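You operate a simulated robot arm through the tools that you are given. There is no shell and no other tool.

Carry out the task below with a simulated robot arm. There is one attempt and no reset: what you move stays moved.

Task
Wax the patch on the wooden box with the white pad.
Fine: wax from the tin; pad back, lid on again. A coat counts when it lies all over at full strength: go over it till it gets no stronger.

The check looks at the end state, three seconds after you hand in, the way a careful person would. Anything else that was tipped, shoved, dropped, spilled or broken makes it a failure. Lids that push on must go on centred and level and be pressed home; caps that screw on are set level and turned clockwise until they are tight.

Robot
A 7-joint arm with a two-finger parallel gripper, fixed in place. Base frame: the origin is on the floor under the middle of its stand, x ahead of it, y to its left, z up. Lengths are in m, angles in degrees, forces in N, time in s.
It reaches about 1.372 m from its shoulder. Its first joint turns from -149.0 to 149.0 degrees. Payload 3.43 kg.
The tool frame sits at the grasp point between the pads (the TCP): z along the fingers, y along the line on which they close. The tips reach 0.03 m beyond it. The gripper opens to 0.094 m. The fingers are 0.028 m wide and 0.01 m thick; the gripper's body (0.05 by 0.096 m) begins 0.055 m behind the TCP.
Orientation is that of the tool frame in the base frame, as [roll, pitch, yaw] about the fixed x, y, z axes, in that order (R = Rz(yaw) Ry(pitch) Rx(roll)). With the fingers straight down and closing along the base's y, the tool's x points along the base's -x, its y along +y and its z along -z.

Tools
- The arm moves only by the tool arm_command. Its argument "rows" is one flat list of numbers, 7 for each row, row after row: the turn, a rotation vector about the tool's x, y, z in degrees, then the shift along the tool's x, y, z in m, then the closure, from 0 (fully open) to 1 (shut). In form: [rx, ry, rz, dx, dy, dz, fingers, rx, ry, rz, dx, dy, dz, fingers, ...]. A call has 1 to 20 rows; each row shifts and turns the commanded pose from where the row before left it, along the tool's axes as they then stand. Rows are played at 5 a second. More than 0.05 m and 8.6 degrees between two rows, or a gripper value outside its range, and nothing of the call is played. Where a pose cannot be reached the arm comes as near as it can. A force on the tool above 40 N (or 10 N above the force at the start of the call, whichever is more), or a blocked arm, ends the call early, and 0.2 s more pass. The fingers move at their own pace (about 0.045 m/s each) and stop on an object; they squeeze with about 31 N. The grip force told is the motor's: it shows also when the fingers shut on nothing. Time passes only in rows, and 0.2 s behind the last, so rows that do not move let the fingers close. The reply holds the time, the measured pose of the TCP, the force on the tool along the base axes, the opening and the grip force, in the units named above and with some noise, with the torque about the TCP (base axes, N m) and any sound that the robot's microphone picked up.
- Cameras (640 x 400 px; columns grow to the right, rows downward): "scene" is fixed at [0.0438, 0.4988, 1.3321]; the picture's right is [-0.88, -0.47, 0.00], its down [-0.22, 0.41, -0.88] and it looks along [0.42, -0.78, -0.47] (base axes); focal length 316 px, centre (320, 200). "wrist" rides on the gripper at [0.076, 0.014, -0.102] in the tool frame; the picture's right is [-0.18, 0.98, 0.00], its down [-0.75, -0.14, -0.64] and it looks along [-0.63, -0.12, 0.77] (tool axes); focal length 243 px, centre (320, 200).
- camera(camera): a new picture of that camera. The clock stands still meanwhile.
- point_at(camera, pixels): for up to 12 pixels [column, row] of the newest picture of that camera ("zoom" is the newest enlarged one), the place [x, y, z] in the base frame of the surface seen there, good to about 0.002 m, but the place of the scene camera against the robot may be out by one fixed shift of up to 0.018 m in any direction. The clock stands still meanwhile.
- inspect(camera, box): a new picture of the part [left, top, right, bottom] of that camera's present view, enlarged. The clock stands still meanwhile.
- finish_job(): hands the job in; it is judged then, once.

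Unless the task says otherwise, let go and move clear before handing in.

The tools are called after "Call:" as a command line: name --argument value ..., lists and objects as JSON in quotes. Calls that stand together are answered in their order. arm_command: Moves the arm, as the interface text tells. Its arguments: {"type":"object","properties":{"rows":{"type":"array"}},"required":["rows"]} The other tools are called the same way: camera (camera) takes a picture; point_at (camera, pixels) gives the place of the surface under pixels of a picture; inspect (camera, box) takes an enlarged picture of a part of a camera's view; finish_job () hands the job in.

At the start:

```text
time: 0.0
ee_pos: [0.5269, -0.4852, 0.8834]
tool_rot: [180.0, 0.0, -179.9]
force: [-0.4, -0.2, 0.5]
torque: [0.01, 0.03, -0.02]
grip_width: 0.0942
finger_force: 0.0
```

scene: 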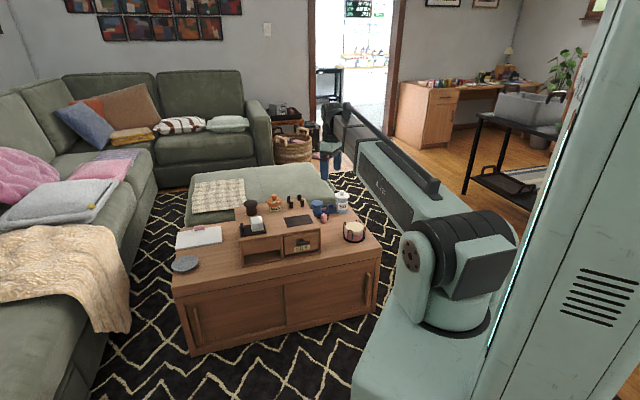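
wrist: 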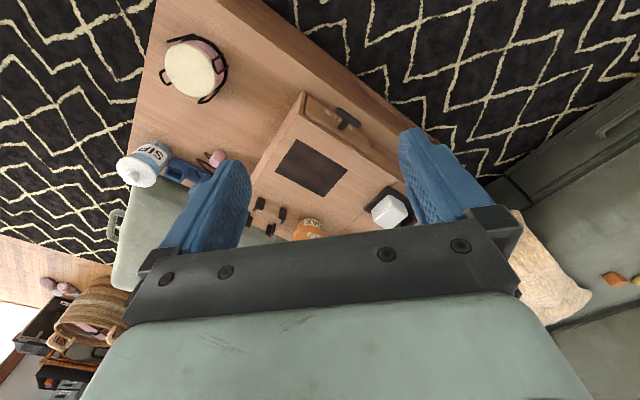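

The scene picture shows a low cabinet with a wooden box (around pixel 280,240) with a dark patch on top, a white pad on a dark holder near (252,225), and an orange tin near (275,203). I'll enlarge the area to look closer.

Call:
inspect --camera "scene" --box '[220, 180, 380, 280]'

Call:
inspect --camera "wrist" --box '[240, 80, 440, 250]'

```text
4.00 times, centred on (300, 230) of scene
```

zoom: 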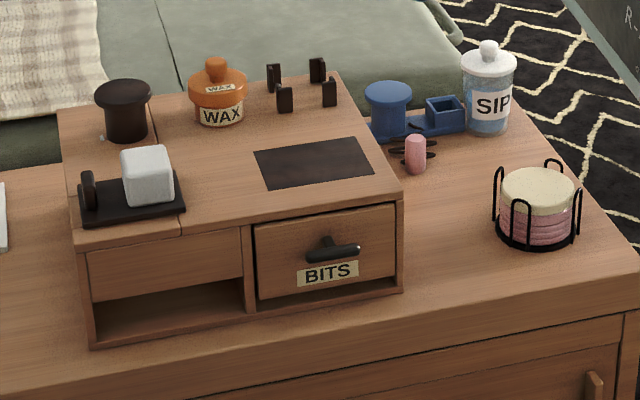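

```text
2.35 times, centred on (340, 165) of wrist
```

zoom: 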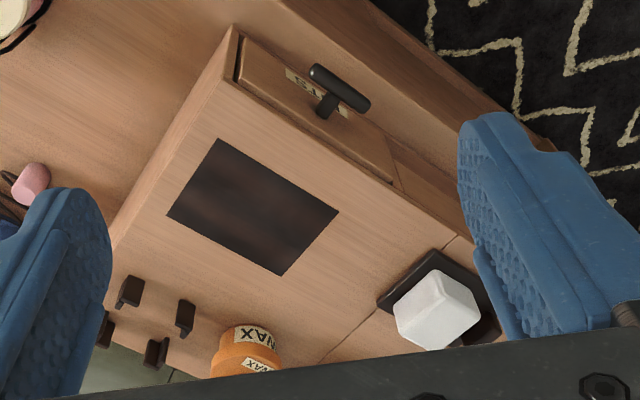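

The zooms show the WAX tin with a knobbed lid, four dark posts, the white pad on a black tray with a post, and the dark patch. I'll measure places from both cameras.

Call:
point_at --camera "zoom" --pixels '[[217, 140], [338, 211], [282, 274], [168, 214], [430, 300], [240, 345], [130, 280], [185, 303], [158, 340], [235, 28], [255, 180], [450, 255]]'

Call:
inspect --camera "scene" --box '[230, 190, 310, 240]'

```text
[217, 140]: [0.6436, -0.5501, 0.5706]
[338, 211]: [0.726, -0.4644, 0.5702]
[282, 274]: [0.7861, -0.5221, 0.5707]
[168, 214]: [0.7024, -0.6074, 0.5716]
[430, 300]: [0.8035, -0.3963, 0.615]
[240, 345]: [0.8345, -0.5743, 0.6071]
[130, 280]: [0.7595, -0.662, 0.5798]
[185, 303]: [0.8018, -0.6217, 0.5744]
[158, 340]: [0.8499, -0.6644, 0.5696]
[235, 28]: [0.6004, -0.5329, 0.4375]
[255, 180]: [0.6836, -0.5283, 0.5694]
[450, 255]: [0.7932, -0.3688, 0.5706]
```

```text
8.00 times, centred on (270, 215) of scene
```

zoom: 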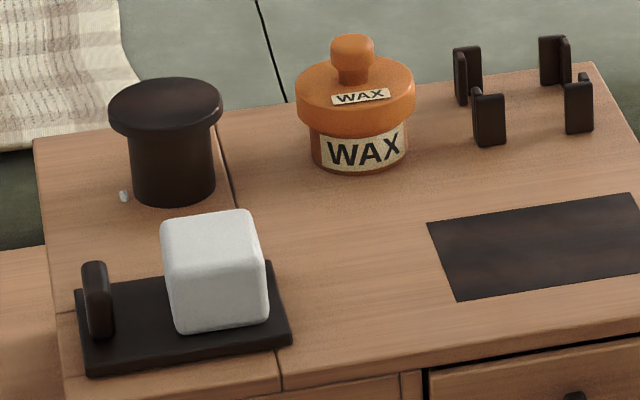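

The patch corners are measured from the wrist camera; the top of the box is at z≈0.570. Now I'll measure the same things in the scene zoom to find its shift, plus the other objects.

Call:
point_at --camera "zoom" --pixels '[[428, 222], [458, 298], [165, 95], [123, 196], [212, 220], [185, 330], [98, 290], [350, 45], [335, 95], [365, 165], [80, 368], [290, 340]]'

Call:
inspect --camera "scene" --box '[280, 180, 380, 250]'

```text
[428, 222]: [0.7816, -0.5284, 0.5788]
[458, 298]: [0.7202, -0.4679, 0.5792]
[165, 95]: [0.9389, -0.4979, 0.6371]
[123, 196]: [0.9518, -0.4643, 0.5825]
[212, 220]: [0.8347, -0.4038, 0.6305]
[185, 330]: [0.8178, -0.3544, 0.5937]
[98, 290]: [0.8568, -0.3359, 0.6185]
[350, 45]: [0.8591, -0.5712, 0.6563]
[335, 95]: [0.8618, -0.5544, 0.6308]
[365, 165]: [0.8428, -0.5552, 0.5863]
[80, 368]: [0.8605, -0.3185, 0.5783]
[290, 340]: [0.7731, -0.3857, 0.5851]
```

```text
5.71 times, centred on (330, 215) of scene
```

zoom: 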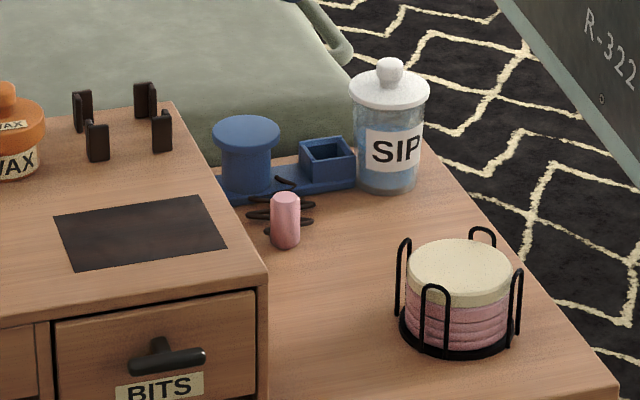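

The scene camera is shifted from the wrist one by about (-0.005, -0.005, +0.008), and the box's axes lie at about 46°. Next I turn the tool 46° to match the box and move to a closer look over the patch, well above everything.

Call:
arm_command --rows '[0, 0, -7.67, 0, 0, 0, 0, 0, 0, -7.67, 0, 0, 0, 0, 0, 0, -7.67, 0, 0, 0, 0, 0, 0, -7.67, 0, 0, 0, 0, 0, 0, -7.67, 0, 0, 0, 0, 0, 0, -7.67, 0, 0, 0, 0, 0, 0, 0, -0.00706, -0.03434, 0.0166, 0, 0, 0, 0, -0.00706, -0.03434, 0.0166, 0, 0, 0, 0, -0.00706, -0.03434, 0.0166, 0, 0, 0, 0, -0.00706, -0.03434, 0.0166, 0, 0, 0, 0, -0.00706, -0.03434, 0.0166, 0, 0, 0, 0, 0, 0, 0, 0]'

Call:
camera --camera "wrist"

```text
time: 2.6
ee_pos: [0.6811, -0.5803, 0.8007]
tool_rot: [180.0, 0.0, -133.8]
force: [0.4, -0.8, -0.9]
torque: [-0.03, 0.0, 0.03]
grip_width: 0.0941
finger_force: 0.0
```

```text
taken
```

wrist: 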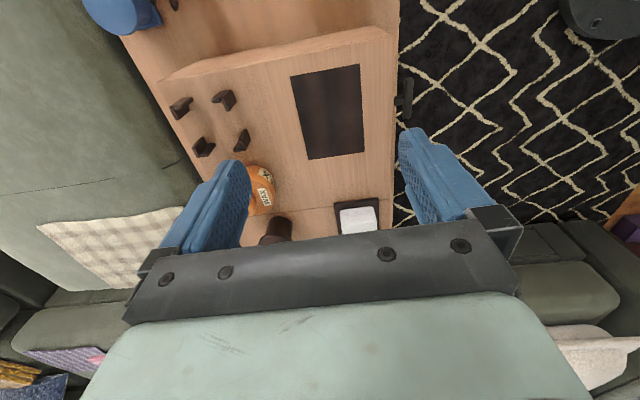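

The tin (262,190) and pad (357,218) are partly hidden by the gripper, so I'll move on along the box's long axis (tool -x) by about 0.13 m to see them better.

Call:
arm_command --rows '[0, 0, 0, -0.035, 0, 0, 0, 0, 0, 0, -0.035, 0, 0, 0, 0, 0, 0, -0.035, 0, 0, 0, 0, 0, 0, -0.035, 0, 0, 0, 0, 0, 0, 0, 0, 0, 0]'

Call:
camera --camera "wrist"

Call:
inspect --camera "wrist" --box '[220, 40, 420, 240]'

```text
time: 3.8
ee_pos: [0.7736, -0.4776, 0.8012]
tool_rot: [-180.0, -0.1, -134.1]
force: [0.2, 0.4, -0.5]
torque: [0.0, -0.03, 0.01]
grip_width: 0.094
finger_force: 0.1
```

```text
taken
```

wrist: 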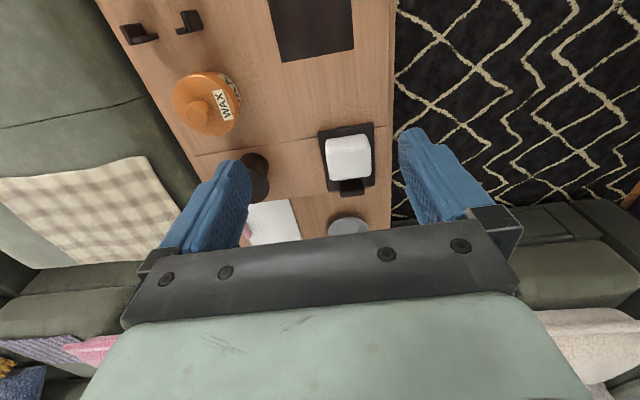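

```text
2.00 times, centred on (320, 140) of wrist
```

zoom: 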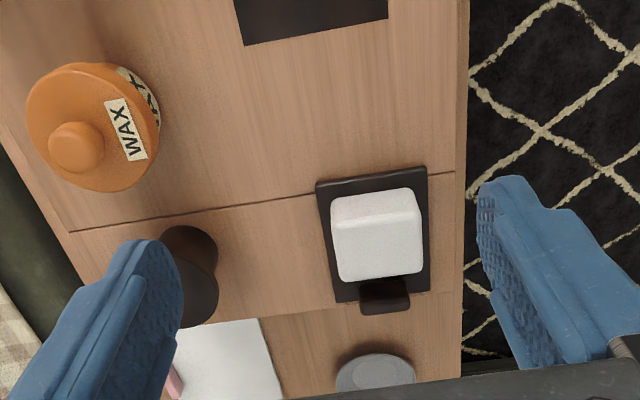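

The pad (zoom 377,240), tray, tin lid (zoom 95,130) and stool are in view. I'll measure their places.

Call:
point_at --camera "zoom" --pixels '[[336, 230], [418, 224], [420, 268], [344, 278], [378, 250], [335, 200], [412, 193], [320, 185], [426, 170], [75, 142], [385, 293], [428, 275]]'

Call:
point_at --camera "zoom" --pixels '[[75, 66], [32, 135], [85, 188], [155, 140], [75, 160], [52, 145], [102, 145], [75, 125], [190, 230], [200, 275], [220, 290], [110, 165]]'

```text
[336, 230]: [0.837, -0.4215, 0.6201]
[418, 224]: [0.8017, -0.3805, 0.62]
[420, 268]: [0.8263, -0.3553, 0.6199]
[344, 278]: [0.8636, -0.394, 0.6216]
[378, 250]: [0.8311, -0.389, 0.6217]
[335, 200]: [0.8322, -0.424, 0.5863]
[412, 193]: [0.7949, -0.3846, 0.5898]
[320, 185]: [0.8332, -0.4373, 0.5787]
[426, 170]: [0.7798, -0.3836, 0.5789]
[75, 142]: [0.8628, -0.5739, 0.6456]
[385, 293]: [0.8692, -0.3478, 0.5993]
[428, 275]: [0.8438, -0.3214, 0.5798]
```

```text
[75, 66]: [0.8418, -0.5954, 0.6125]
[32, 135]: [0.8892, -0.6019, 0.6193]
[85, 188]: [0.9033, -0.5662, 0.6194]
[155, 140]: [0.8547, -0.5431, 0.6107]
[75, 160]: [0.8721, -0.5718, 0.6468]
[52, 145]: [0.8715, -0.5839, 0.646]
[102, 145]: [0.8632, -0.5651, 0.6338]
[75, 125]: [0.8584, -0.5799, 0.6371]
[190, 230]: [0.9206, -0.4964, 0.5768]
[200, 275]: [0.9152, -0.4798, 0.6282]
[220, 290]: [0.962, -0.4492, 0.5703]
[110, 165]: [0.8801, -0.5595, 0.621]
```

The pad is about 0.055 × 0.04 × 0.042 m, centred near (0.832, -0.388) with its top at z 0.621; the lid knob is near (0.866, -0.575) with its top at 0.647. I'll go above the tin for a close look at the lid.

Call:
arm_command --rows '[0, 0, 0, 0.0015, -0.0335, 0.0, 0, 0, 0, 0, 0.0015, -0.0335, 0.01, 0, 0, 0, 0, 0.0015, -0.0335, 0.02, 0, 0, 0, 0, 0.0015, -0.0335, 0.02, 0, 0, 0, 0, 0, 0, 0, 0]'

Call:
camera --camera "wrist"

Call:
inspect --camera "wrist" --box '[230, 20, 430, 220]'

```text
time: 5.0
ee_pos: [0.8658, -0.5745, 0.7501]
tool_rot: [179.9, 0.0, -133.9]
force: [0.5, 0.0, -0.7]
torque: [-0.01, 0.02, 0.01]
grip_width: 0.094
finger_force: 0.0
```

```text
taken
```

wrist: 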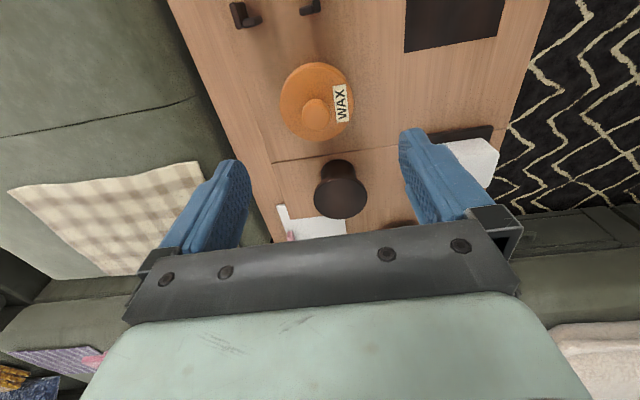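

```text
2.00 times, centred on (330, 120) of wrist
```

zoom: 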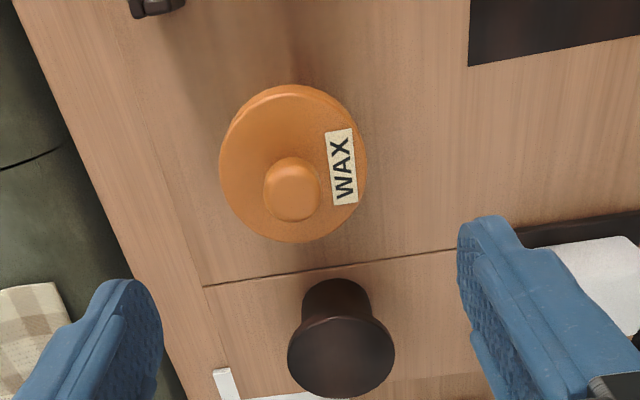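

The lid is seen cleanly with the knob at zoom (292,188). I'll measure the knob's rim and the lid's rim.

Call:
point_at --camera "zoom" --pixels '[[292, 188], [270, 190], [314, 190], [292, 168], [292, 215], [225, 165], [355, 215], [290, 92], [290, 236], [360, 150], [340, 360], [341, 300]]'

Call:
point_at --camera "zoom" --pixels '[[225, 385], [300, 350], [385, 350], [340, 390], [340, 325], [330, 110], [240, 130], [250, 215], [330, 225], [310, 100], [450, 250], [150, 10]]'

```text
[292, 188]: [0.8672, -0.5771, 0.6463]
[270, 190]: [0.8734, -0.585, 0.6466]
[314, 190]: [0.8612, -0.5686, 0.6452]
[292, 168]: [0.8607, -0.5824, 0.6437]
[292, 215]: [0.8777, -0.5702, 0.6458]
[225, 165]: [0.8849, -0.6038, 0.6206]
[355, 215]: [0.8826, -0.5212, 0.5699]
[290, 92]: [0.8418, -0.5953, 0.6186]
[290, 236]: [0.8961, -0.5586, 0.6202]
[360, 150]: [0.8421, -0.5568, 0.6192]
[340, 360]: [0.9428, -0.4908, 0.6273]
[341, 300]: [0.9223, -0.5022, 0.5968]
```

```text
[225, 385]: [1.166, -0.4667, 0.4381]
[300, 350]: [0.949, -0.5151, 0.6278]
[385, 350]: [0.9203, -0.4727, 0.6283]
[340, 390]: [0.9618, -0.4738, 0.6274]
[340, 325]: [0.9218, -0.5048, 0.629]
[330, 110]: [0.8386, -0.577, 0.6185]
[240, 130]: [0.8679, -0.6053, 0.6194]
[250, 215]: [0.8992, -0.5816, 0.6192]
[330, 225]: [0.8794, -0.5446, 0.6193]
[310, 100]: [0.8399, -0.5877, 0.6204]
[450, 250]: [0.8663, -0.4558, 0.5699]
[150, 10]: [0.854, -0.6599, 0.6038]
```

The knob centre is at about (0.8685, -0.5765), its top at z 0.6465 and the lid top at 0.620. I descend with open fingers so the tips stay about 4 mm above the lid, then close on the knob.

Call:
arm_command --rows '[0, 0, 0, -0.0004, -0.0033, 0.02, 0, 0, 0, 0, 0, 0, 0.02, 0, 0, 0, 0, 0, 0, 0.02, 0, 0, 0, 0, 0, 0, 0.02, 0, 0, 0, 0, 0, 0, 0.0161, 0, 0, 0, 0, 0, 0, 0, 0]'

Call:
inspect --camera "wrist" --box '[210, 90, 430, 240]'

Call:
inspect --camera "scene" --box '[230, 180, 310, 230]'

```text
time: 6.4
ee_pos: [0.8659, -0.5768, 0.6535]
tool_rot: [180.0, 0.0, -134.0]
force: [0.4, -0.1, -1.3]
torque: [0.0, 0.01, -0.01]
grip_width: 0.094
finger_force: 0.1
```

```text
2.67 times, centred on (320, 165) of wrist
```

zoom: 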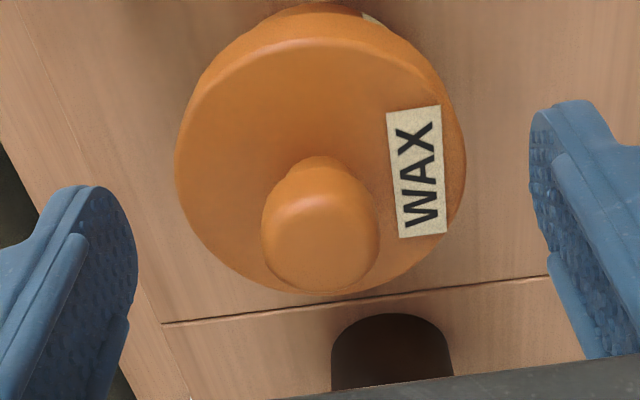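

```text
8.00 times, centred on (270, 205) of scene
```

zoom: 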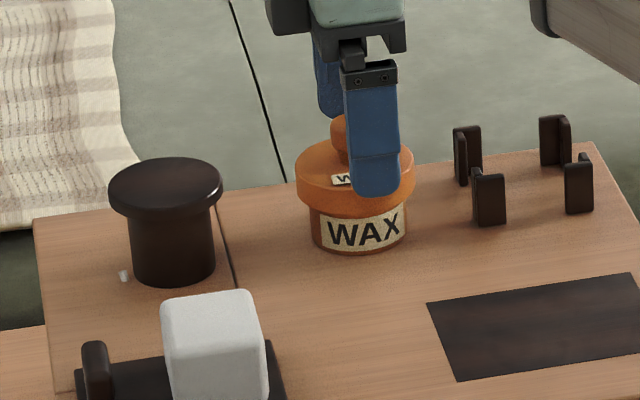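

The knob sits centred between the fingers (zoom 320,235). I close on it now.

Call:
arm_command --rows '[0, 0, 0, 0, 0, 0, 0.4, 0, 0, 0, 0, 0, 0, 0.6, 0, 0, 0, 0, 0, 0, 0.8, 0, 0, 0, 0, 0, 0, 1, 0, 0, 0, 0, 0, 0, 1, 0, 0, 0, 0, 0, 0, 1, 0, 0, 0, 0, 0, 0, 1]'

Call:
inspect --camera "wrist" --box '[210, 90, 430, 240]'

```text
time: 8.0
ee_pos: [0.8664, -0.5776, 0.6532]
tool_rot: [-180.0, 0.0, -134.1]
force: [1.6, -0.5, 2.1]
torque: [-0.04, -0.02, 0.01]
grip_width: 0.0234
finger_force: 30.9
```

```text
2.67 times, centred on (320, 165) of wrist
```

zoom: 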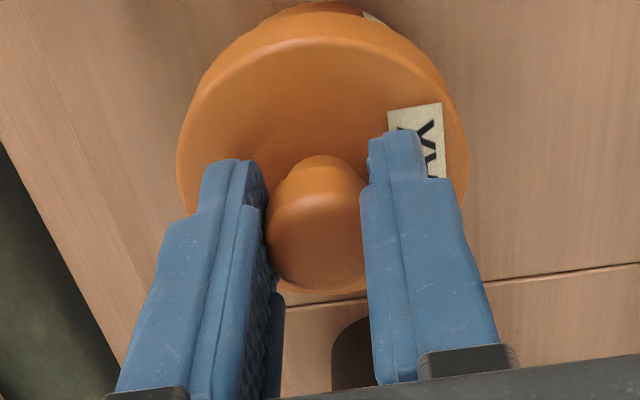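

The fingers hold the knob (width 0.0234). I'll pull up gently by a few millimetres and read the force to learn if the lid is loose, push-on or screwed.

Call:
arm_command --rows '[0, 0, 0, 0, 0, -0.001, 1, 0, 0, 0, 0, 0, -0.001, 1, 0, 0, 0, 0, 0, -0.001, 1]'

Call:
inspect --camera "scene" --box '[230, 180, 310, 230]'

```text
time: 8.8
ee_pos: [0.8671, -0.5759, 0.6577]
tool_rot: [-179.9, 0.0, -134.0]
force: [-0.3, -0.9, 0.7]
torque: [0.05, 0.04, -0.03]
grip_width: 0.0236
finger_force: 31.0
heard: snap
```

```text
8.00 times, centred on (270, 205) of scene
```

zoom: 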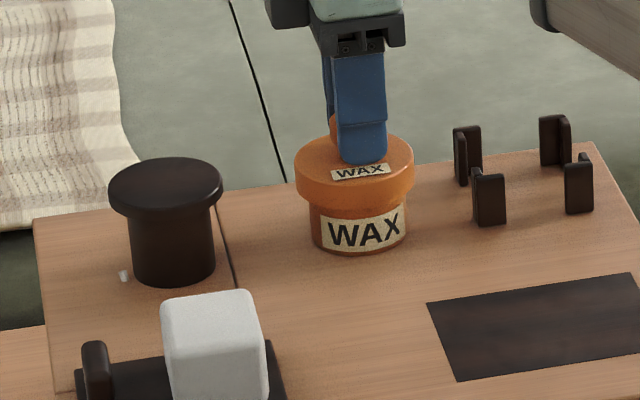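

A snap was heard and the force dropped, so the lid is push-on and has come free. I lift it slowly and check that the tin stays put.

Call:
arm_command --rows '[0, 0, 0, 0, 0, -0.005, 1, 0, 0, 0, 0, 0, -0.005, 1, 0, 0, 0, 0, 0, -0.01, 1, 0, 0, 0, 0, 0, -0.015, 1, 0, 0, 0, 0, 0, -0.02, 1, 0, 0, 0, 0, 0, -0.02, 1]'

Call:
camera --camera "wrist"

Call:
inspect --camera "scene" --box '[230, 170, 310, 220]'

```text
time: 10.2
ee_pos: [0.8686, -0.5753, 0.7342]
tool_rot: [180.0, 0.0, -133.9]
force: [-0.8, -0.5, -0.2]
torque: [-0.02, 0.05, -0.03]
grip_width: 0.0238
finger_force: 31.3
```

```text
taken
```

wrist: 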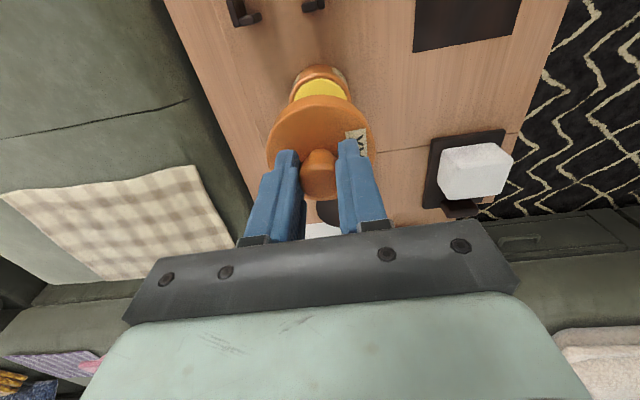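

```text
8.00 times, centred on (270, 195) of scene
```

zoom: 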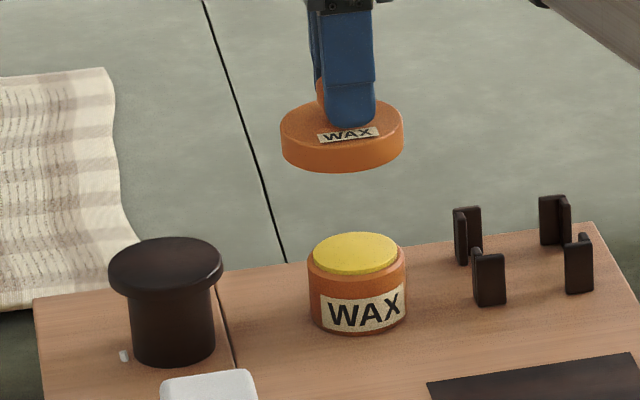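

The lid is off and the tin stayed in place; the yellow wax stands slightly above the tin's rim (scene zoom 355,255). I'll measure the lid's skirt and the wax height before setting the lid down on the free spot between tin, stool and tray.

Call:
point_at --camera "zoom" --pixels '[[345, 166], [345, 150], [300, 118], [355, 255], [355, 238], [355, 268], [320, 255], [390, 255], [350, 278], [350, 285], [365, 330], [290, 270]]'

Call:
point_at --camera "wrist" --pixels '[[320, 90], [320, 75], [305, 88], [338, 88], [320, 68], [275, 140], [320, 110], [450, 170], [500, 165], [390, 155]]'

```text
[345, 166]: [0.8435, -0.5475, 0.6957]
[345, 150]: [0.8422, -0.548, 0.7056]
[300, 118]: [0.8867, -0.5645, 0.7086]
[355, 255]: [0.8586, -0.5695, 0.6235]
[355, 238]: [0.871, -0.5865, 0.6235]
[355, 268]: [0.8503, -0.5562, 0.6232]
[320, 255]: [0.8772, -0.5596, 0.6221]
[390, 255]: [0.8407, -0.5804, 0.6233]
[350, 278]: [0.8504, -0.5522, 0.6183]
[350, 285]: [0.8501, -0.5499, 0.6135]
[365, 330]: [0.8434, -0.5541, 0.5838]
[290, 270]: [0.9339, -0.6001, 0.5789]
```

```text
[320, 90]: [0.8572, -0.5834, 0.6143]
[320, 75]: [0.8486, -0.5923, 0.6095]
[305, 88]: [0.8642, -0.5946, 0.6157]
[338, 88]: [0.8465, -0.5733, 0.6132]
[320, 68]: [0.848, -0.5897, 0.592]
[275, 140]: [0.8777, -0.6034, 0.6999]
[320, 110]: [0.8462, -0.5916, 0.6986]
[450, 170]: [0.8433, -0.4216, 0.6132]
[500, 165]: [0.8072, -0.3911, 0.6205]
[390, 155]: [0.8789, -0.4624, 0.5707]
```

The wax top is at z≈0.6145, the skirt bottom about 0.05 m below the TCP. I carry the lid to the free spot at about (0.859, -0.485) and lower it to about 1.3 cm above the wood.

Call:
arm_command --rows '[0, 0, 0, -0.02, 0.0223, 0, 1, 0, 0, 0, -0.02, 0.0223, 0, 1, 0, 0, 0, -0.02, 0.0223, 0, 1, 0, 0, 0, 0, 0, 0.025, 1, 0, 0, 0, 0, 0, 0.025, 1, 0, 0, 0, 0, 0, 0.025, 1, 0, 0, 0, 0, 0, 0.025, 1, 0, 0, 0, 0, 0, 0, 1]'

Call:
camera --camera "wrist"

Call:
inspect --camera "scene" --box '[220, 180, 320, 240]'

```text
time: 12.0
ee_pos: [0.8609, -0.4867, 0.6288]
tool_rot: [-179.9, 0.0, -134.0]
force: [-0.4, -0.8, -0.1]
torque: [-0.02, 0.03, -0.04]
grip_width: 0.0236
finger_force: 30.8
```

```text
taken
```

wrist: 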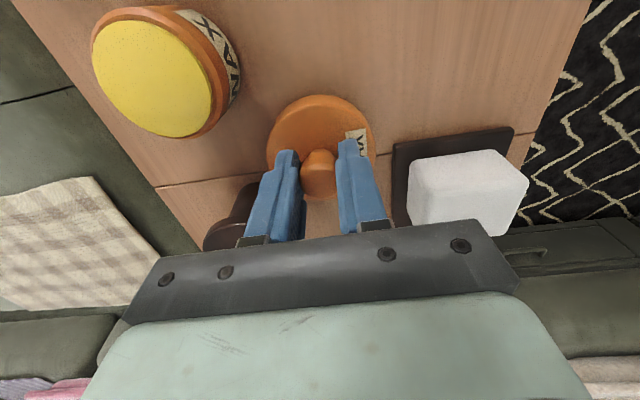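

```text
6.40 times, centred on (270, 210) of scene
```

zoom: 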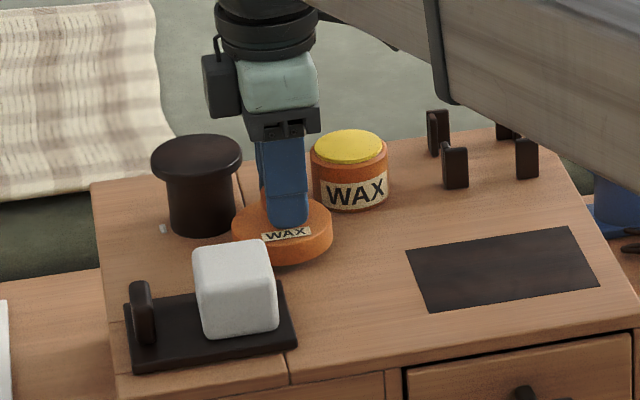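

The lid hangs about 1 cm above the wood, clear of tray, stool and tin. I lower it in small steps to feel the touch.

Call:
arm_command --rows '[0, 0, 0, 0, 0, 0.002, 1, 0, 0, 0, 0, 0, 0.002, 1, 0, 0, 0, 0, 0, 0.002, 1, 0, 0, 0, 0, 0, 0.001, 1, 0, 0, 0, 0, 0, 0, 1]'

```text
time: 13.2
ee_pos: [0.8601, -0.4876, 0.6258]
tool_rot: [179.9, 0.1, -134.1]
force: [-0.7, -0.6, -0.9]
torque: [-0.03, 0.0, -0.03]
grip_width: 0.0237
finger_force: 31.0
```

No clear contact yet (force z -0.9). I continue in 1 mm steps.

Call:
arm_command --rows '[0, 0, 0, 0, 0, 0.001, 1, 0, 0, 0, 0, 0, 0.001, 1, 0, 0, 0, 0, 0, 0.001, 1, 0, 0, 0, 0, 0, 0, 1]'

Call:
inspect --camera "scene" --box '[240, 195, 290, 230]'

```text
time: 14.2
ee_pos: [0.8614, -0.4874, 0.623]
tool_rot: [-179.9, 0.1, -134.0]
force: [-0.1, 1.0, 0.4]
torque: [0.03, -0.03, -0.04]
grip_width: 0.0236
finger_force: 31.0
```

```text
11.43 times, centred on (265, 212) of scene
```

zoom: 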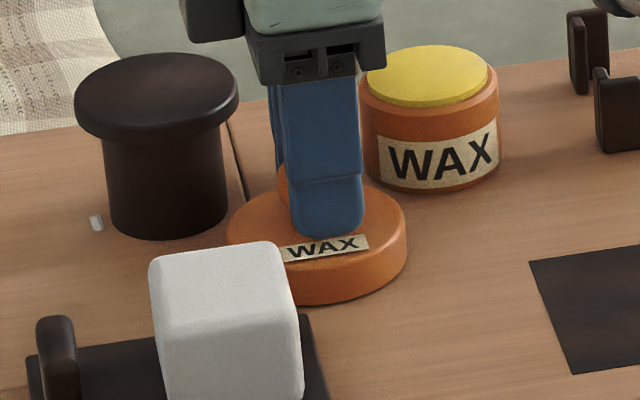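

The lid is nearly on the wood; force still near zero. I continue down in small steps.

Call:
arm_command --rows '[0, 0, 0, 0, 0, 0.001, 1, 0, 0, 0, 0, 0, 0.001, 1, 0, 0, 0, 0, 0, 0, 1]'

```text
time: 15.0
ee_pos: [0.8614, -0.4887, 0.6198]
tool_rot: [180.0, 0.0, -133.9]
force: [-5.3, -2.3, 12.5]
torque: [-0.01, 0.1, 0.01]
grip_width: 0.0236
finger_force: 31.2
```

Contact is felt (12.5 N), so the lid is on the wood. I ease off 1 mm, open the fingers, and rise.

Call:
arm_command --rows '[0, 0, 0, 0, 0, -0.001, 1, 0, 0, 0, 0, 0, 0, 0.7, 0, 0, 0, 0, 0, 0, 0.5, 0, 0, 0, 0, 0, 0, 0.4, 0, 0, 0, 0, 0, 0, 0.4, 0, 0, 0, 0, 0, -0.01, 0.4, 0, 0, 0, 0, 0, -0.03, 0.4, 0, 0, 0, 0, 0, -0.03, 0.3, 0, 0, 0, 0, 0, -0.03, 0.2, 0, 0, 0, 0, 0, -0.02, 0.2]'

Call:
camera --camera "wrist"

Call:
inspect --camera "scene" --box '[230, 190, 310, 240]'

```text
time: 17.2
ee_pos: [0.862, -0.4848, 0.743]
tool_rot: [-180.0, -0.1, -133.9]
force: [-0.1, -0.3, -0.3]
torque: [0.01, 0.01, -0.02]
grip_width: 0.0753
finger_force: 0.1
```

```text
taken
```

wrist: 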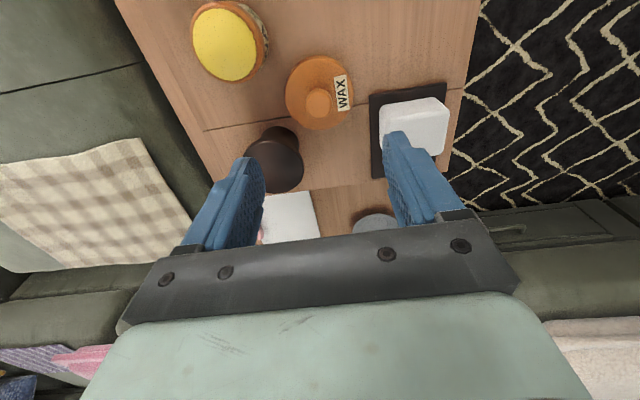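

```text
8.00 times, centred on (270, 215) of scene
```

zoom: 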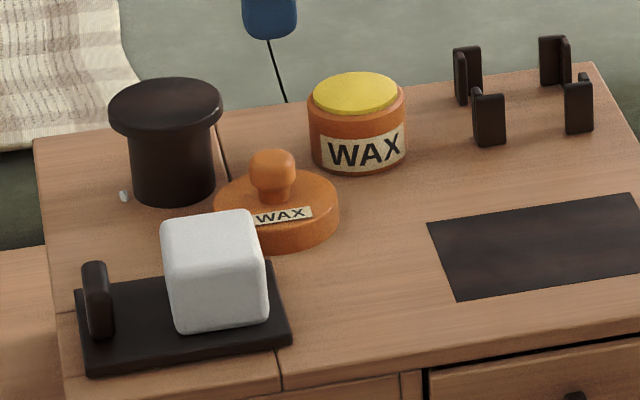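

The lid rests flat on the wood. Now I move above the pad at (0.832, -0.388), open fully, and take a look before descending.

Call:
arm_command --rows '[0, 0, 0, -0.0163, 0.0296, 0, 0, 0, 0, 0, -0.0163, 0.0296, 0, 0, 0, 0, 0, -0.0163, 0.0296, 0, 0, 0, 0, 0, 0, 0, 0.02, 0, 0, 0, 0, 0, 0, 0.02, 0, 0, 0, 0, 0, 0, 0, 0]'

Call:
inspect --camera "wrist" --box '[210, 20, 430, 240]'

```text
time: 18.6
ee_pos: [0.8322, -0.3915, 0.698]
tool_rot: [179.9, 0.0, -134.0]
force: [0.3, -0.5, 0.7]
torque: [0.0, 0.02, 0.02]
grip_width: 0.094
finger_force: 0.0
```

```text
1.82 times, centred on (320, 130) of wrist
```

zoom: 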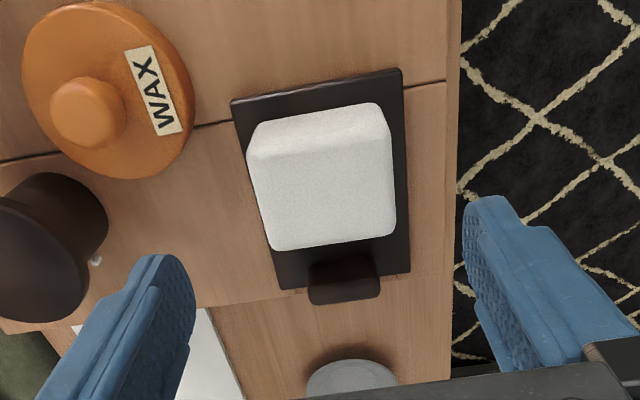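

The pad is in clear view (zoom 322,180) with its tray. I'll measure its top corners and the tray corners to set the grasp centre and angle.

Call:
point_at --camera "zoom" --pixels '[[262, 165], [385, 142], [388, 230], [285, 240], [325, 190], [232, 105], [402, 68], [410, 270], [283, 287], [345, 280], [250, 150], [387, 110]]'

```text
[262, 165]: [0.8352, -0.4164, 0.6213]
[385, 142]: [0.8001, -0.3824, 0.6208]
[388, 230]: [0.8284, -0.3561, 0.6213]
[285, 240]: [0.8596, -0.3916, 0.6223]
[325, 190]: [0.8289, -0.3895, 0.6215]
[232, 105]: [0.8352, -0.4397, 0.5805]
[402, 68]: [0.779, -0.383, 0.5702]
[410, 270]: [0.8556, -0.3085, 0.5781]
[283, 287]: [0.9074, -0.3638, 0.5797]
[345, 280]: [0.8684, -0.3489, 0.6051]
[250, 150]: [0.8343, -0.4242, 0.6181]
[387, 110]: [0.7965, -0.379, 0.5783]
```

The pad centre is at u 0.300, v 0.866 (aligned with the box). I shift a couple of millimetres and go down around it with open fingers.

Call:
arm_command --rows '[0, 0, 0, -0.002, 0.003, 0.02, 0, 0, 0, 0, 0, 0, 0.02, 0, 0, 0, 0, 0, 0, 0.02, 0, 0, 0, 0, 0, 0, 0.01, 0, 0, 0, 0, 0, 0, 0, 0]'

Call:
inspect --camera "wrist" --box '[180, 60, 460, 240]'

Call:
inspect --camera "scene" --box '[230, 200, 290, 240]'

```text
time: 19.8
ee_pos: [0.8316, -0.3854, 0.6301]
tool_rot: [180.0, -0.1, -134.0]
force: [0.1, -0.4, 0.0]
torque: [0.01, -0.03, -0.03]
grip_width: 0.0936
finger_force: 0.1
```

```text
2.22 times, centred on (320, 150) of wrist
```

zoom: 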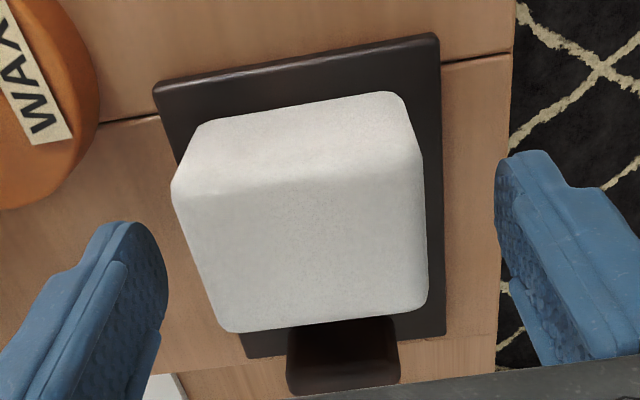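

```text
10.00 times, centred on (260, 220) of scene
```

zoom: 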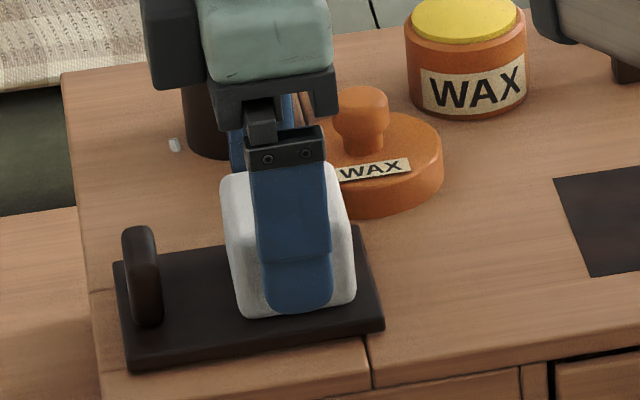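

The fingers straddle the pad with room to spare on both sides. I go down the last 1 cm (tips about 1 cm above the tray) and close.

Call:
arm_command --rows '[0, 0, 0, 0, -0.001, 0.005, 0, 0, 0, 0, 0, 0, 0.005, 0, 0, 0, 0, 0, 0, 0, 0.15, 0, 0, 0, 0, 0, 0, 0.3, 0, 0, 0, 0, 0, 0, 0.45, 0, 0, 0, 0, 0, 0, 1, 0, 0, 0, 0, 0, 0, 1, 0, 0, 0, 0, 0, 0, 1]'

Call:
inspect --camera "wrist" --box '[180, 60, 460, 240]'

Call:
inspect --camera "scene" --box '[230, 200, 290, 240]'

```text
time: 21.6
ee_pos: [0.8309, -0.3885, 0.6204]
tool_rot: [179.9, 0.0, -134.0]
force: [0.3, -0.4, 0.4]
torque: [-0.03, 0.0, 0.02]
grip_width: 0.0633
finger_force: 30.6
```

```text
2.22 times, centred on (320, 150) of wrist
```

zoom: 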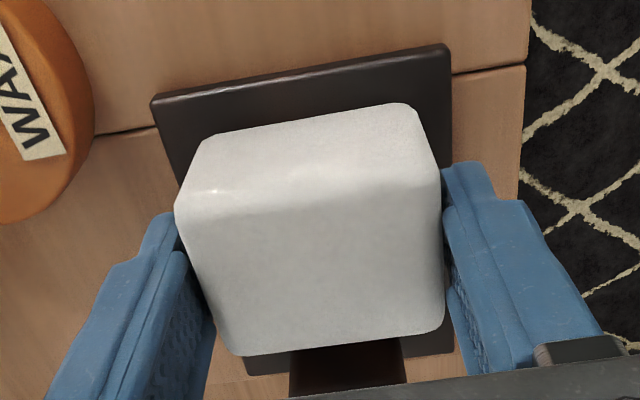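

```text
10.00 times, centred on (260, 220) of scene
```

zoom: 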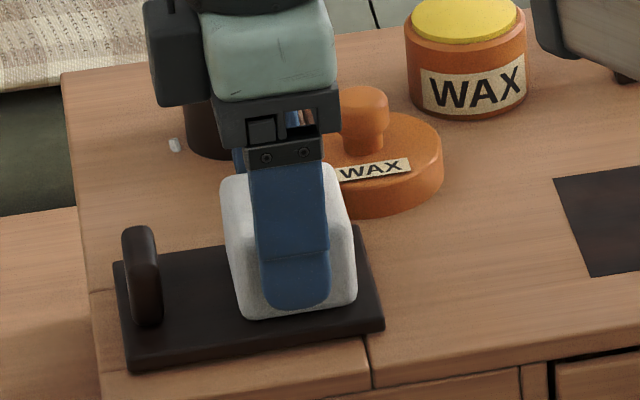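

The pad is gripped (width 0.0633) and nothing else moved. I lift it slowly and check the tray stays.

Call:
arm_command --rows '[0, 0, 0, 0, 0, -0.003, 1, 0, 0, 0, 0, 0, -0.005, 1, 0, 0, 0, 0, 0, -0.01, 1, 0, 0, 0, 0, 0, -0.02, 1, 0, 0, 0, 0, 0, -0.025, 1, 0, 0, 0, 0, 0, -0.025, 1, 0, 0, 0, 0, 0, 0, 1]'

Call:
inspect --camera "scene" --box '[220, 170, 320, 240]'

Call:
camera --camera "wrist"

```text
time: 23.2
ee_pos: [0.8309, -0.386, 0.7078]
tool_rot: [179.9, -0.1, -134.0]
force: [-0.2, 0.4, -0.5]
torque: [0.0, 0.02, 0.02]
grip_width: 0.0634
finger_force: 31.0
```

```text
5.71 times, centred on (270, 205) of scene
```

zoom: 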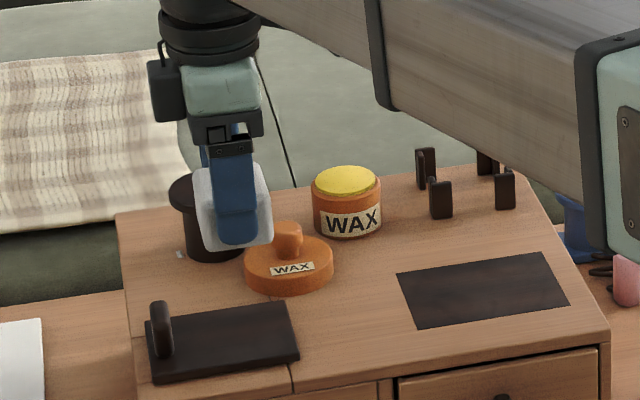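

```text
taken
```

wrist: 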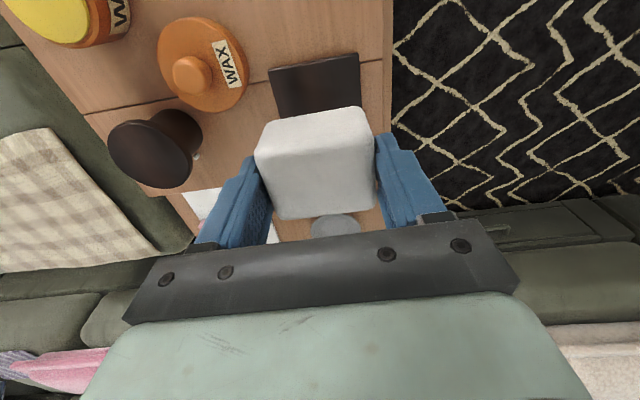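

The pad is held cleanly and the tray stayed. I carry it towards the tin, stopping short so that the wrist camera sees the wax disc and I can measure its centre.

Call:
arm_command --rows '[0, 0, 0, 0.012, -0.0309, 0, 1, 0, 0, 0, 0.012, -0.0309, 0, 1, 0, 0, 0, 0.012, -0.0309, 0, 1, 0, 0, 0, 0.012, -0.0309, 0, 1, 0, 0, 0, 0, 0, 0, 1]'

Call:
camera --camera "wrist"

Call:
inspect --camera "wrist" --box '[200, 0, 420, 200]'

```text
time: 24.4
ee_pos: [0.8868, -0.5058, 0.7076]
tool_rot: [-180.0, 0.0, -134.0]
force: [0.5, 0.9, -0.9]
torque: [0.06, -0.03, -0.03]
grip_width: 0.0632
finger_force: 31.0
```

```text
taken
```

wrist: 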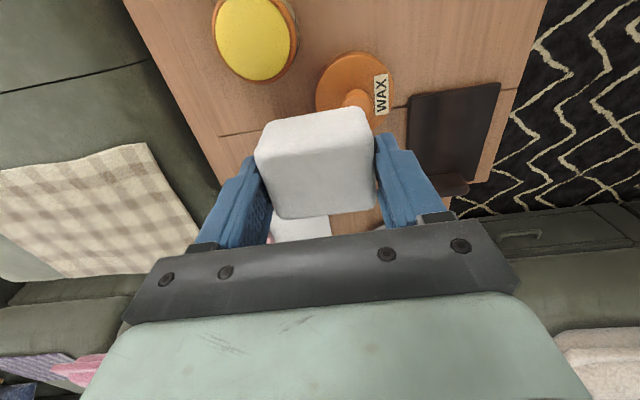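

```text
2.00 times, centred on (310, 100) of wrist
```

zoom: 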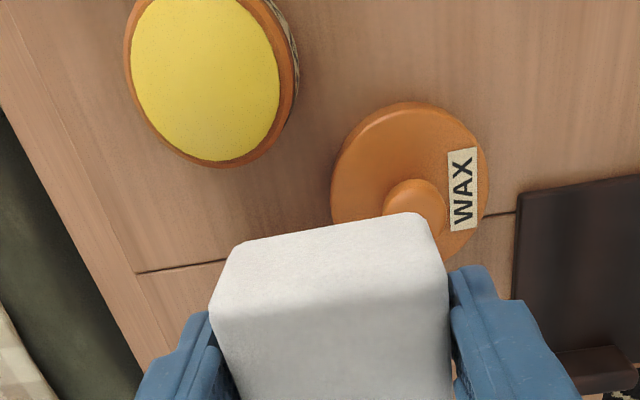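

The wax disc is clear (zoom 205,78). I measure its edges to get the centre.

Call:
point_at --camera "zoom" --pixels '[[134, 65], [278, 90], [218, 158], [195, 4], [205, 80], [160, 128], [260, 25], [150, 15], [265, 135], [126, 60], [220, 164]]'

Call:
point_at --camera "wrist" --pixels '[[218, 35], [289, 40], [258, 79], [246, 1], [252, 40], [231, 65], [280, 12], [285, 65], [223, 12]]'

```text
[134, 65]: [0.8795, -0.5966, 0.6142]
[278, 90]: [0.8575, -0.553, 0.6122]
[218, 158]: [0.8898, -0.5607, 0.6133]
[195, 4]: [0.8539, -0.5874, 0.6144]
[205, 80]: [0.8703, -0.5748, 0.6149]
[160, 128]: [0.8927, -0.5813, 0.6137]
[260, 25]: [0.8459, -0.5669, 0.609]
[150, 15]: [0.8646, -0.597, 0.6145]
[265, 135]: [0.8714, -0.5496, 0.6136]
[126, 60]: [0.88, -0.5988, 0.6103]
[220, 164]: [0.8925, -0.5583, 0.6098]
```

```text
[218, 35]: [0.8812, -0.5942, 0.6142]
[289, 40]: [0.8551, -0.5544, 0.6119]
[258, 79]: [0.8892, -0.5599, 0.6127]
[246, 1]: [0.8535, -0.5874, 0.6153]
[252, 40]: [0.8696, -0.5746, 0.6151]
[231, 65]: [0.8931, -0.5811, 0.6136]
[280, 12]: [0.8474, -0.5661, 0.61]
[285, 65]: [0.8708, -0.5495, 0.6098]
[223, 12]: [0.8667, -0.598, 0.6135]
```

The wax centre is at about (0.8695, -0.574), radius 0.024, top z 0.615, so the pad will cover it. I move over it and go down to about 1 cm above the wax.

Call:
arm_command --rows '[0, 0, 0, 0.02, -0.0113, 0, 1, 0, 0, 0, 0.02, -0.0113, 0, 1, 0, 0, 0, 0.0204, -0.0114, 0, 1, 0, 0, 0, 0, 0, 0.02, 1, 0, 0, 0, 0, 0, 0.02, 1, 0, 0, 0, 0, 0, 0, 1]'

Call:
inspect --camera "wrist" --box '[200, 60, 440, 230]'

Call:
inspect --camera "scene" --box '[240, 170, 320, 230]'

```text
time: 25.8
ee_pos: [0.87, -0.5748, 0.668]
tool_rot: [-179.9, 0.0, -133.9]
force: [0.4, -0.1, -0.3]
torque: [0.0, -0.02, 0.01]
grip_width: 0.0637
finger_force: 30.6
```

```text
2.35 times, centred on (320, 145) of wrist
```

zoom: 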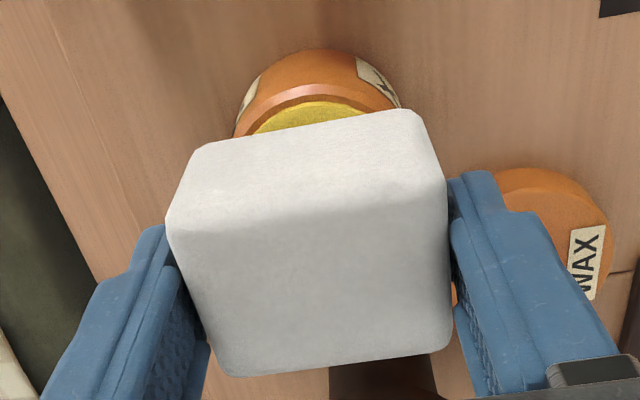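

```text
6.67 times, centred on (280, 200) of scene
```

zoom: 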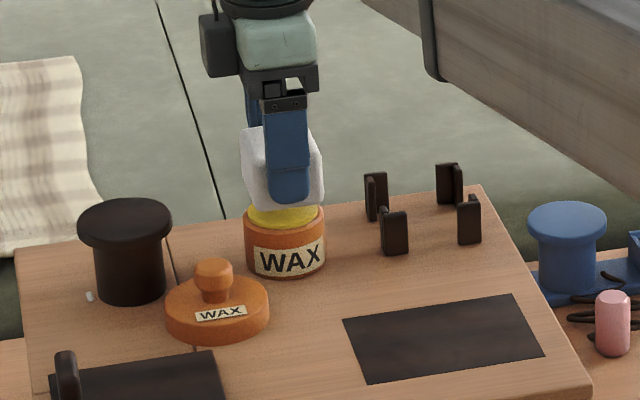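

The pad is centred over the tin, about 1 cm above the wax. I go down in small steps until I feel a light press.

Call:
arm_command --rows '[0, 0, 0, 0, 0, 0.003, 1, 0, 0, 0, 0, 0, 0.003, 1, 0, 0, 0, 0, 0, 0.002, 1, 0, 0, 0, 0, 0, 0.001, 1, 0, 0, 0, 0, 0, 0.001, 1, 0, 0, 0, 0, 0, 0, 1]'

```text
time: 27.2
ee_pos: [0.8691, -0.5752, 0.6587]
tool_rot: [-180.0, 0.0, -134.1]
force: [0.6, 0.0, -0.8]
torque: [-0.03, 0.0, -0.01]
grip_width: 0.0633
finger_force: 30.7
```

No contact yet at z 0.6587. I continue in 1 mm steps.

Call:
arm_command --rows '[0, 0, 0, 0, 0, 0.001, 1, 0, 0, 0, 0, 0, 0.001, 1, 0, 0, 0, 0, 0, 0, 1]'

```text
time: 28.0
ee_pos: [0.8704, -0.5767, 0.6567]
tool_rot: [179.9, 0.0, -134.1]
force: [-0.4, 1.2, -0.1]
torque: [0.03, -0.02, -0.04]
grip_width: 0.0636
finger_force: 30.6
```

Call:
arm_command --rows '[0, 0, 0, 0, 0, 0.001, 1, 0, 0, 0, 0, 0, 0, 1]'

```text
time: 28.6
ee_pos: [0.8691, -0.5751, 0.6564]
tool_rot: [180.0, -0.1, -134.0]
force: [0.2, 0.5, -0.2]
torque: [-0.03, 0.02, -0.02]
grip_width: 0.0635
finger_force: 31.1
```

Still no force at z≈0.656. I go on down in 1 mm steps, watching the force.

Call:
arm_command --rows '[0, 0, 0, 0, 0, 0.001, 1, 0, 0, 0, 0, 0, 0.001, 1, 0, 0, 0, 0, 0, 0, 1]'

Call:
inspect --camera "scene" --box '[255, 190, 295, 220]'

```text
time: 29.4
ee_pos: [0.8699, -0.5742, 0.654]
tool_rot: [-179.9, 0.0, -134.0]
force: [0.3, -0.2, 15.8]
torque: [-0.03, -0.01, -0.02]
grip_width: 0.0635
finger_force: 30.9
```

```text
13.33 times, centred on (275, 205) of scene
```

zoom: 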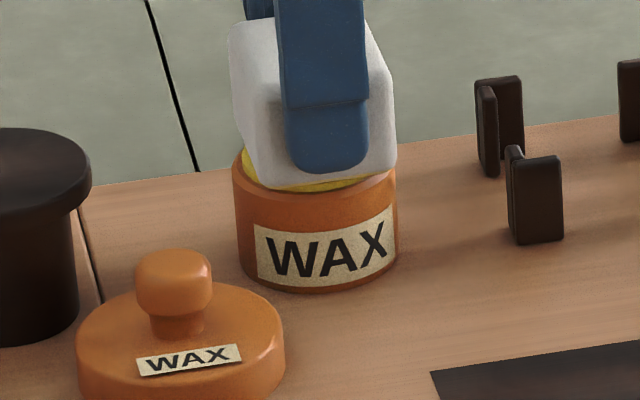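

The pad presses on the wax with about 16 N. I hold for a second to load it, then lift straight up and look.

Call:
arm_command --rows '[0, 0, 0, 0, 0, 0, 1, 0, 0, 0, 0, 0, 0, 1, 0, 0, 0, 0, 0, 0, 1, 0, 0, 0, 0, 0, 0, 1, 0, 0, 0, 0, 0, 0, 1, 0, 0, 0, 0, 0, -0.001, 1, 0, 0, 0, 0, 0, -0.002, 1, 0, 0, 0, 0, 0, -0.005, 1, 0, 0, 0, 0, 0, -0.01, 1, 0, 0, 0, 0, 0, -0.02, 1, 0, 0, 0, 0, 0, -0.015, 1, 0, 0, 0, 0, 0, 0, 1]'

Call:
inspect --camera "scene" --box '[245, 180, 305, 220]'

Call:
inspect --camera "wrist" --box '[200, 60, 440, 230]'

```text
time: 32.0
ee_pos: [0.8686, -0.5753, 0.7095]
tool_rot: [-180.0, 0.0, -134.0]
force: [0.3, 0.2, -0.6]
torque: [-0.03, 0.0, -0.01]
grip_width: 0.0635
finger_force: 31.0
```

```text
10.00 times, centred on (275, 200) of scene
```

zoom: 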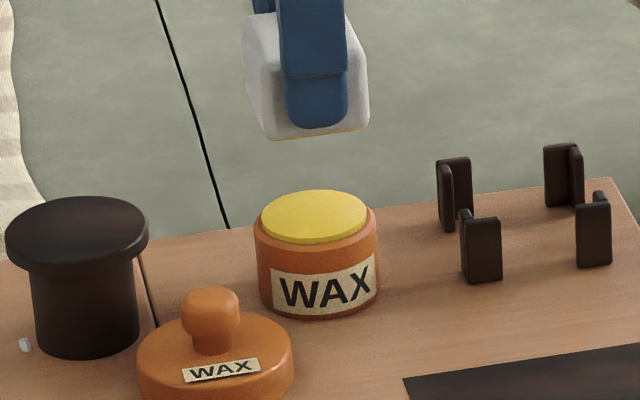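

```text
2.35 times, centred on (320, 145) of wrist
```

zoom: 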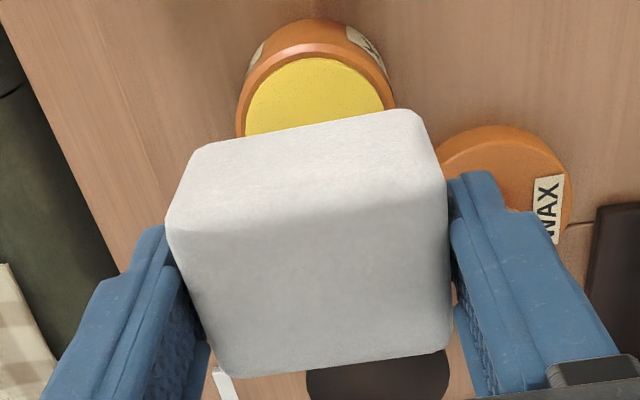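

The pad's lower edge shows yellow (scene zoom 300,137), so it took up wax, and the tin did not move. I carry it over the patch's near end (u 0.148, v 0.90), still high, and look at the patch to confirm its edges.

Call:
arm_command --rows '[0, 0, 0, 0.0109, 0.031, 0, 1, 0, 0, 0, 0.0109, 0.031, 0, 1, 0, 0, 0, 0.0109, 0.031, 0, 1, 0, 0, 0, 0.0109, 0.031, 0, 1, 0, 0, 0, 0, 0, 0, 1]'

Call:
camera --camera "wrist"

Call:
inspect --camera "wrist" --box '[200, 0, 440, 150]'

```text
time: 33.2
ee_pos: [0.7489, -0.5194, 0.7078]
tool_rot: [-180.0, 0.0, -134.0]
force: [0.5, -0.2, -0.5]
torque: [-0.01, -0.01, 0.03]
grip_width: 0.0636
finger_force: 31.1
```

```text
taken
```

wrist: 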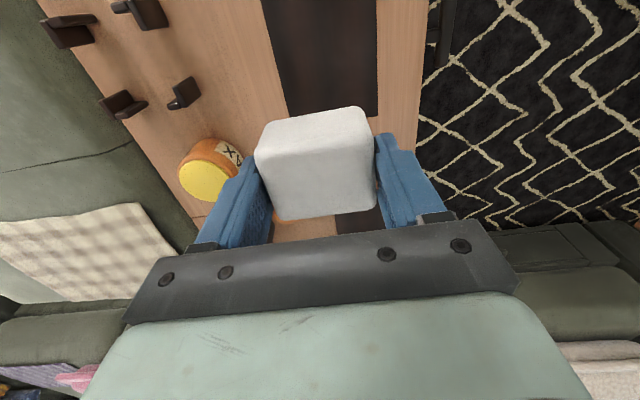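

```text
2.67 times, centred on (320, 75) of wrist
```

zoom: 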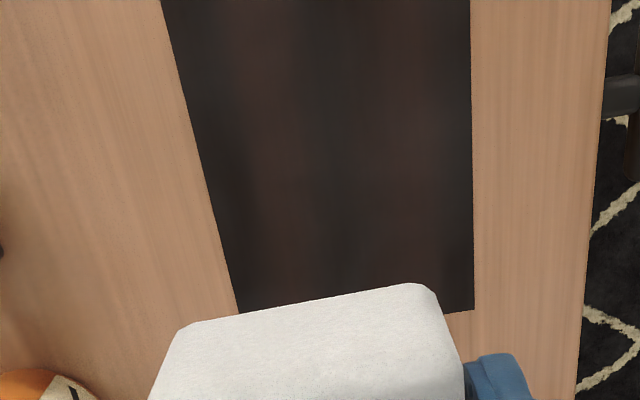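

The patch's near corner is visible at zoom (473,310) and its long edges run up the picture. I measure the edges.

Call:
point_at --camera "zoom" --pixels '[[472, 308], [471, 100], [470, 20], [236, 300], [205, 170], [168, 20], [320, 100], [590, 200], [450, 312], [245, 312]]'

```text
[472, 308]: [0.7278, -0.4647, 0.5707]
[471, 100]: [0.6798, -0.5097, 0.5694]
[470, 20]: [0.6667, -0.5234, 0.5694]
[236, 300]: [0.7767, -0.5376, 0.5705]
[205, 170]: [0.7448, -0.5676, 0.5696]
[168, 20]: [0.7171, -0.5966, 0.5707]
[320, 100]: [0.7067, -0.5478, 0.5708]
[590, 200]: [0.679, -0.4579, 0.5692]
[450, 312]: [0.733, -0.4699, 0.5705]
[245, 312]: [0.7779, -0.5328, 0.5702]
```

The patch spans u 0.052–0.1715 and v 0.8445–0.930 in box axes, and the pad stands over its near end. I go down to about 1 cm above the surface, then in small steps to contact.

Call:
arm_command --rows '[0, 0, 0, 0, 0, 0.025, 1, 0, 0, 0, 0, 0, 0.025, 1, 0, 0, 0, 0, 0, 0.025, 1, 0, 0, 0, 0, 0, 0.013, 1, 0, 0, 0, 0, 0, 0.003, 1, 0, 0, 0, 0, 0, 0.002, 1, 0, 0, 0, 0, 0, 0.001, 1, 0, 0, 0, 0, 0, 0.001, 1, 0, 0, 0, 0, 0, 0, 1]'

```text
time: 35.2
ee_pos: [0.7523, -0.5203, 0.6125]
tool_rot: [-180.0, -0.1, -134.1]
force: [0.5, 0.1, -0.2]
torque: [0.01, 0.03, 0.01]
grip_width: 0.0635
finger_force: 30.6
```

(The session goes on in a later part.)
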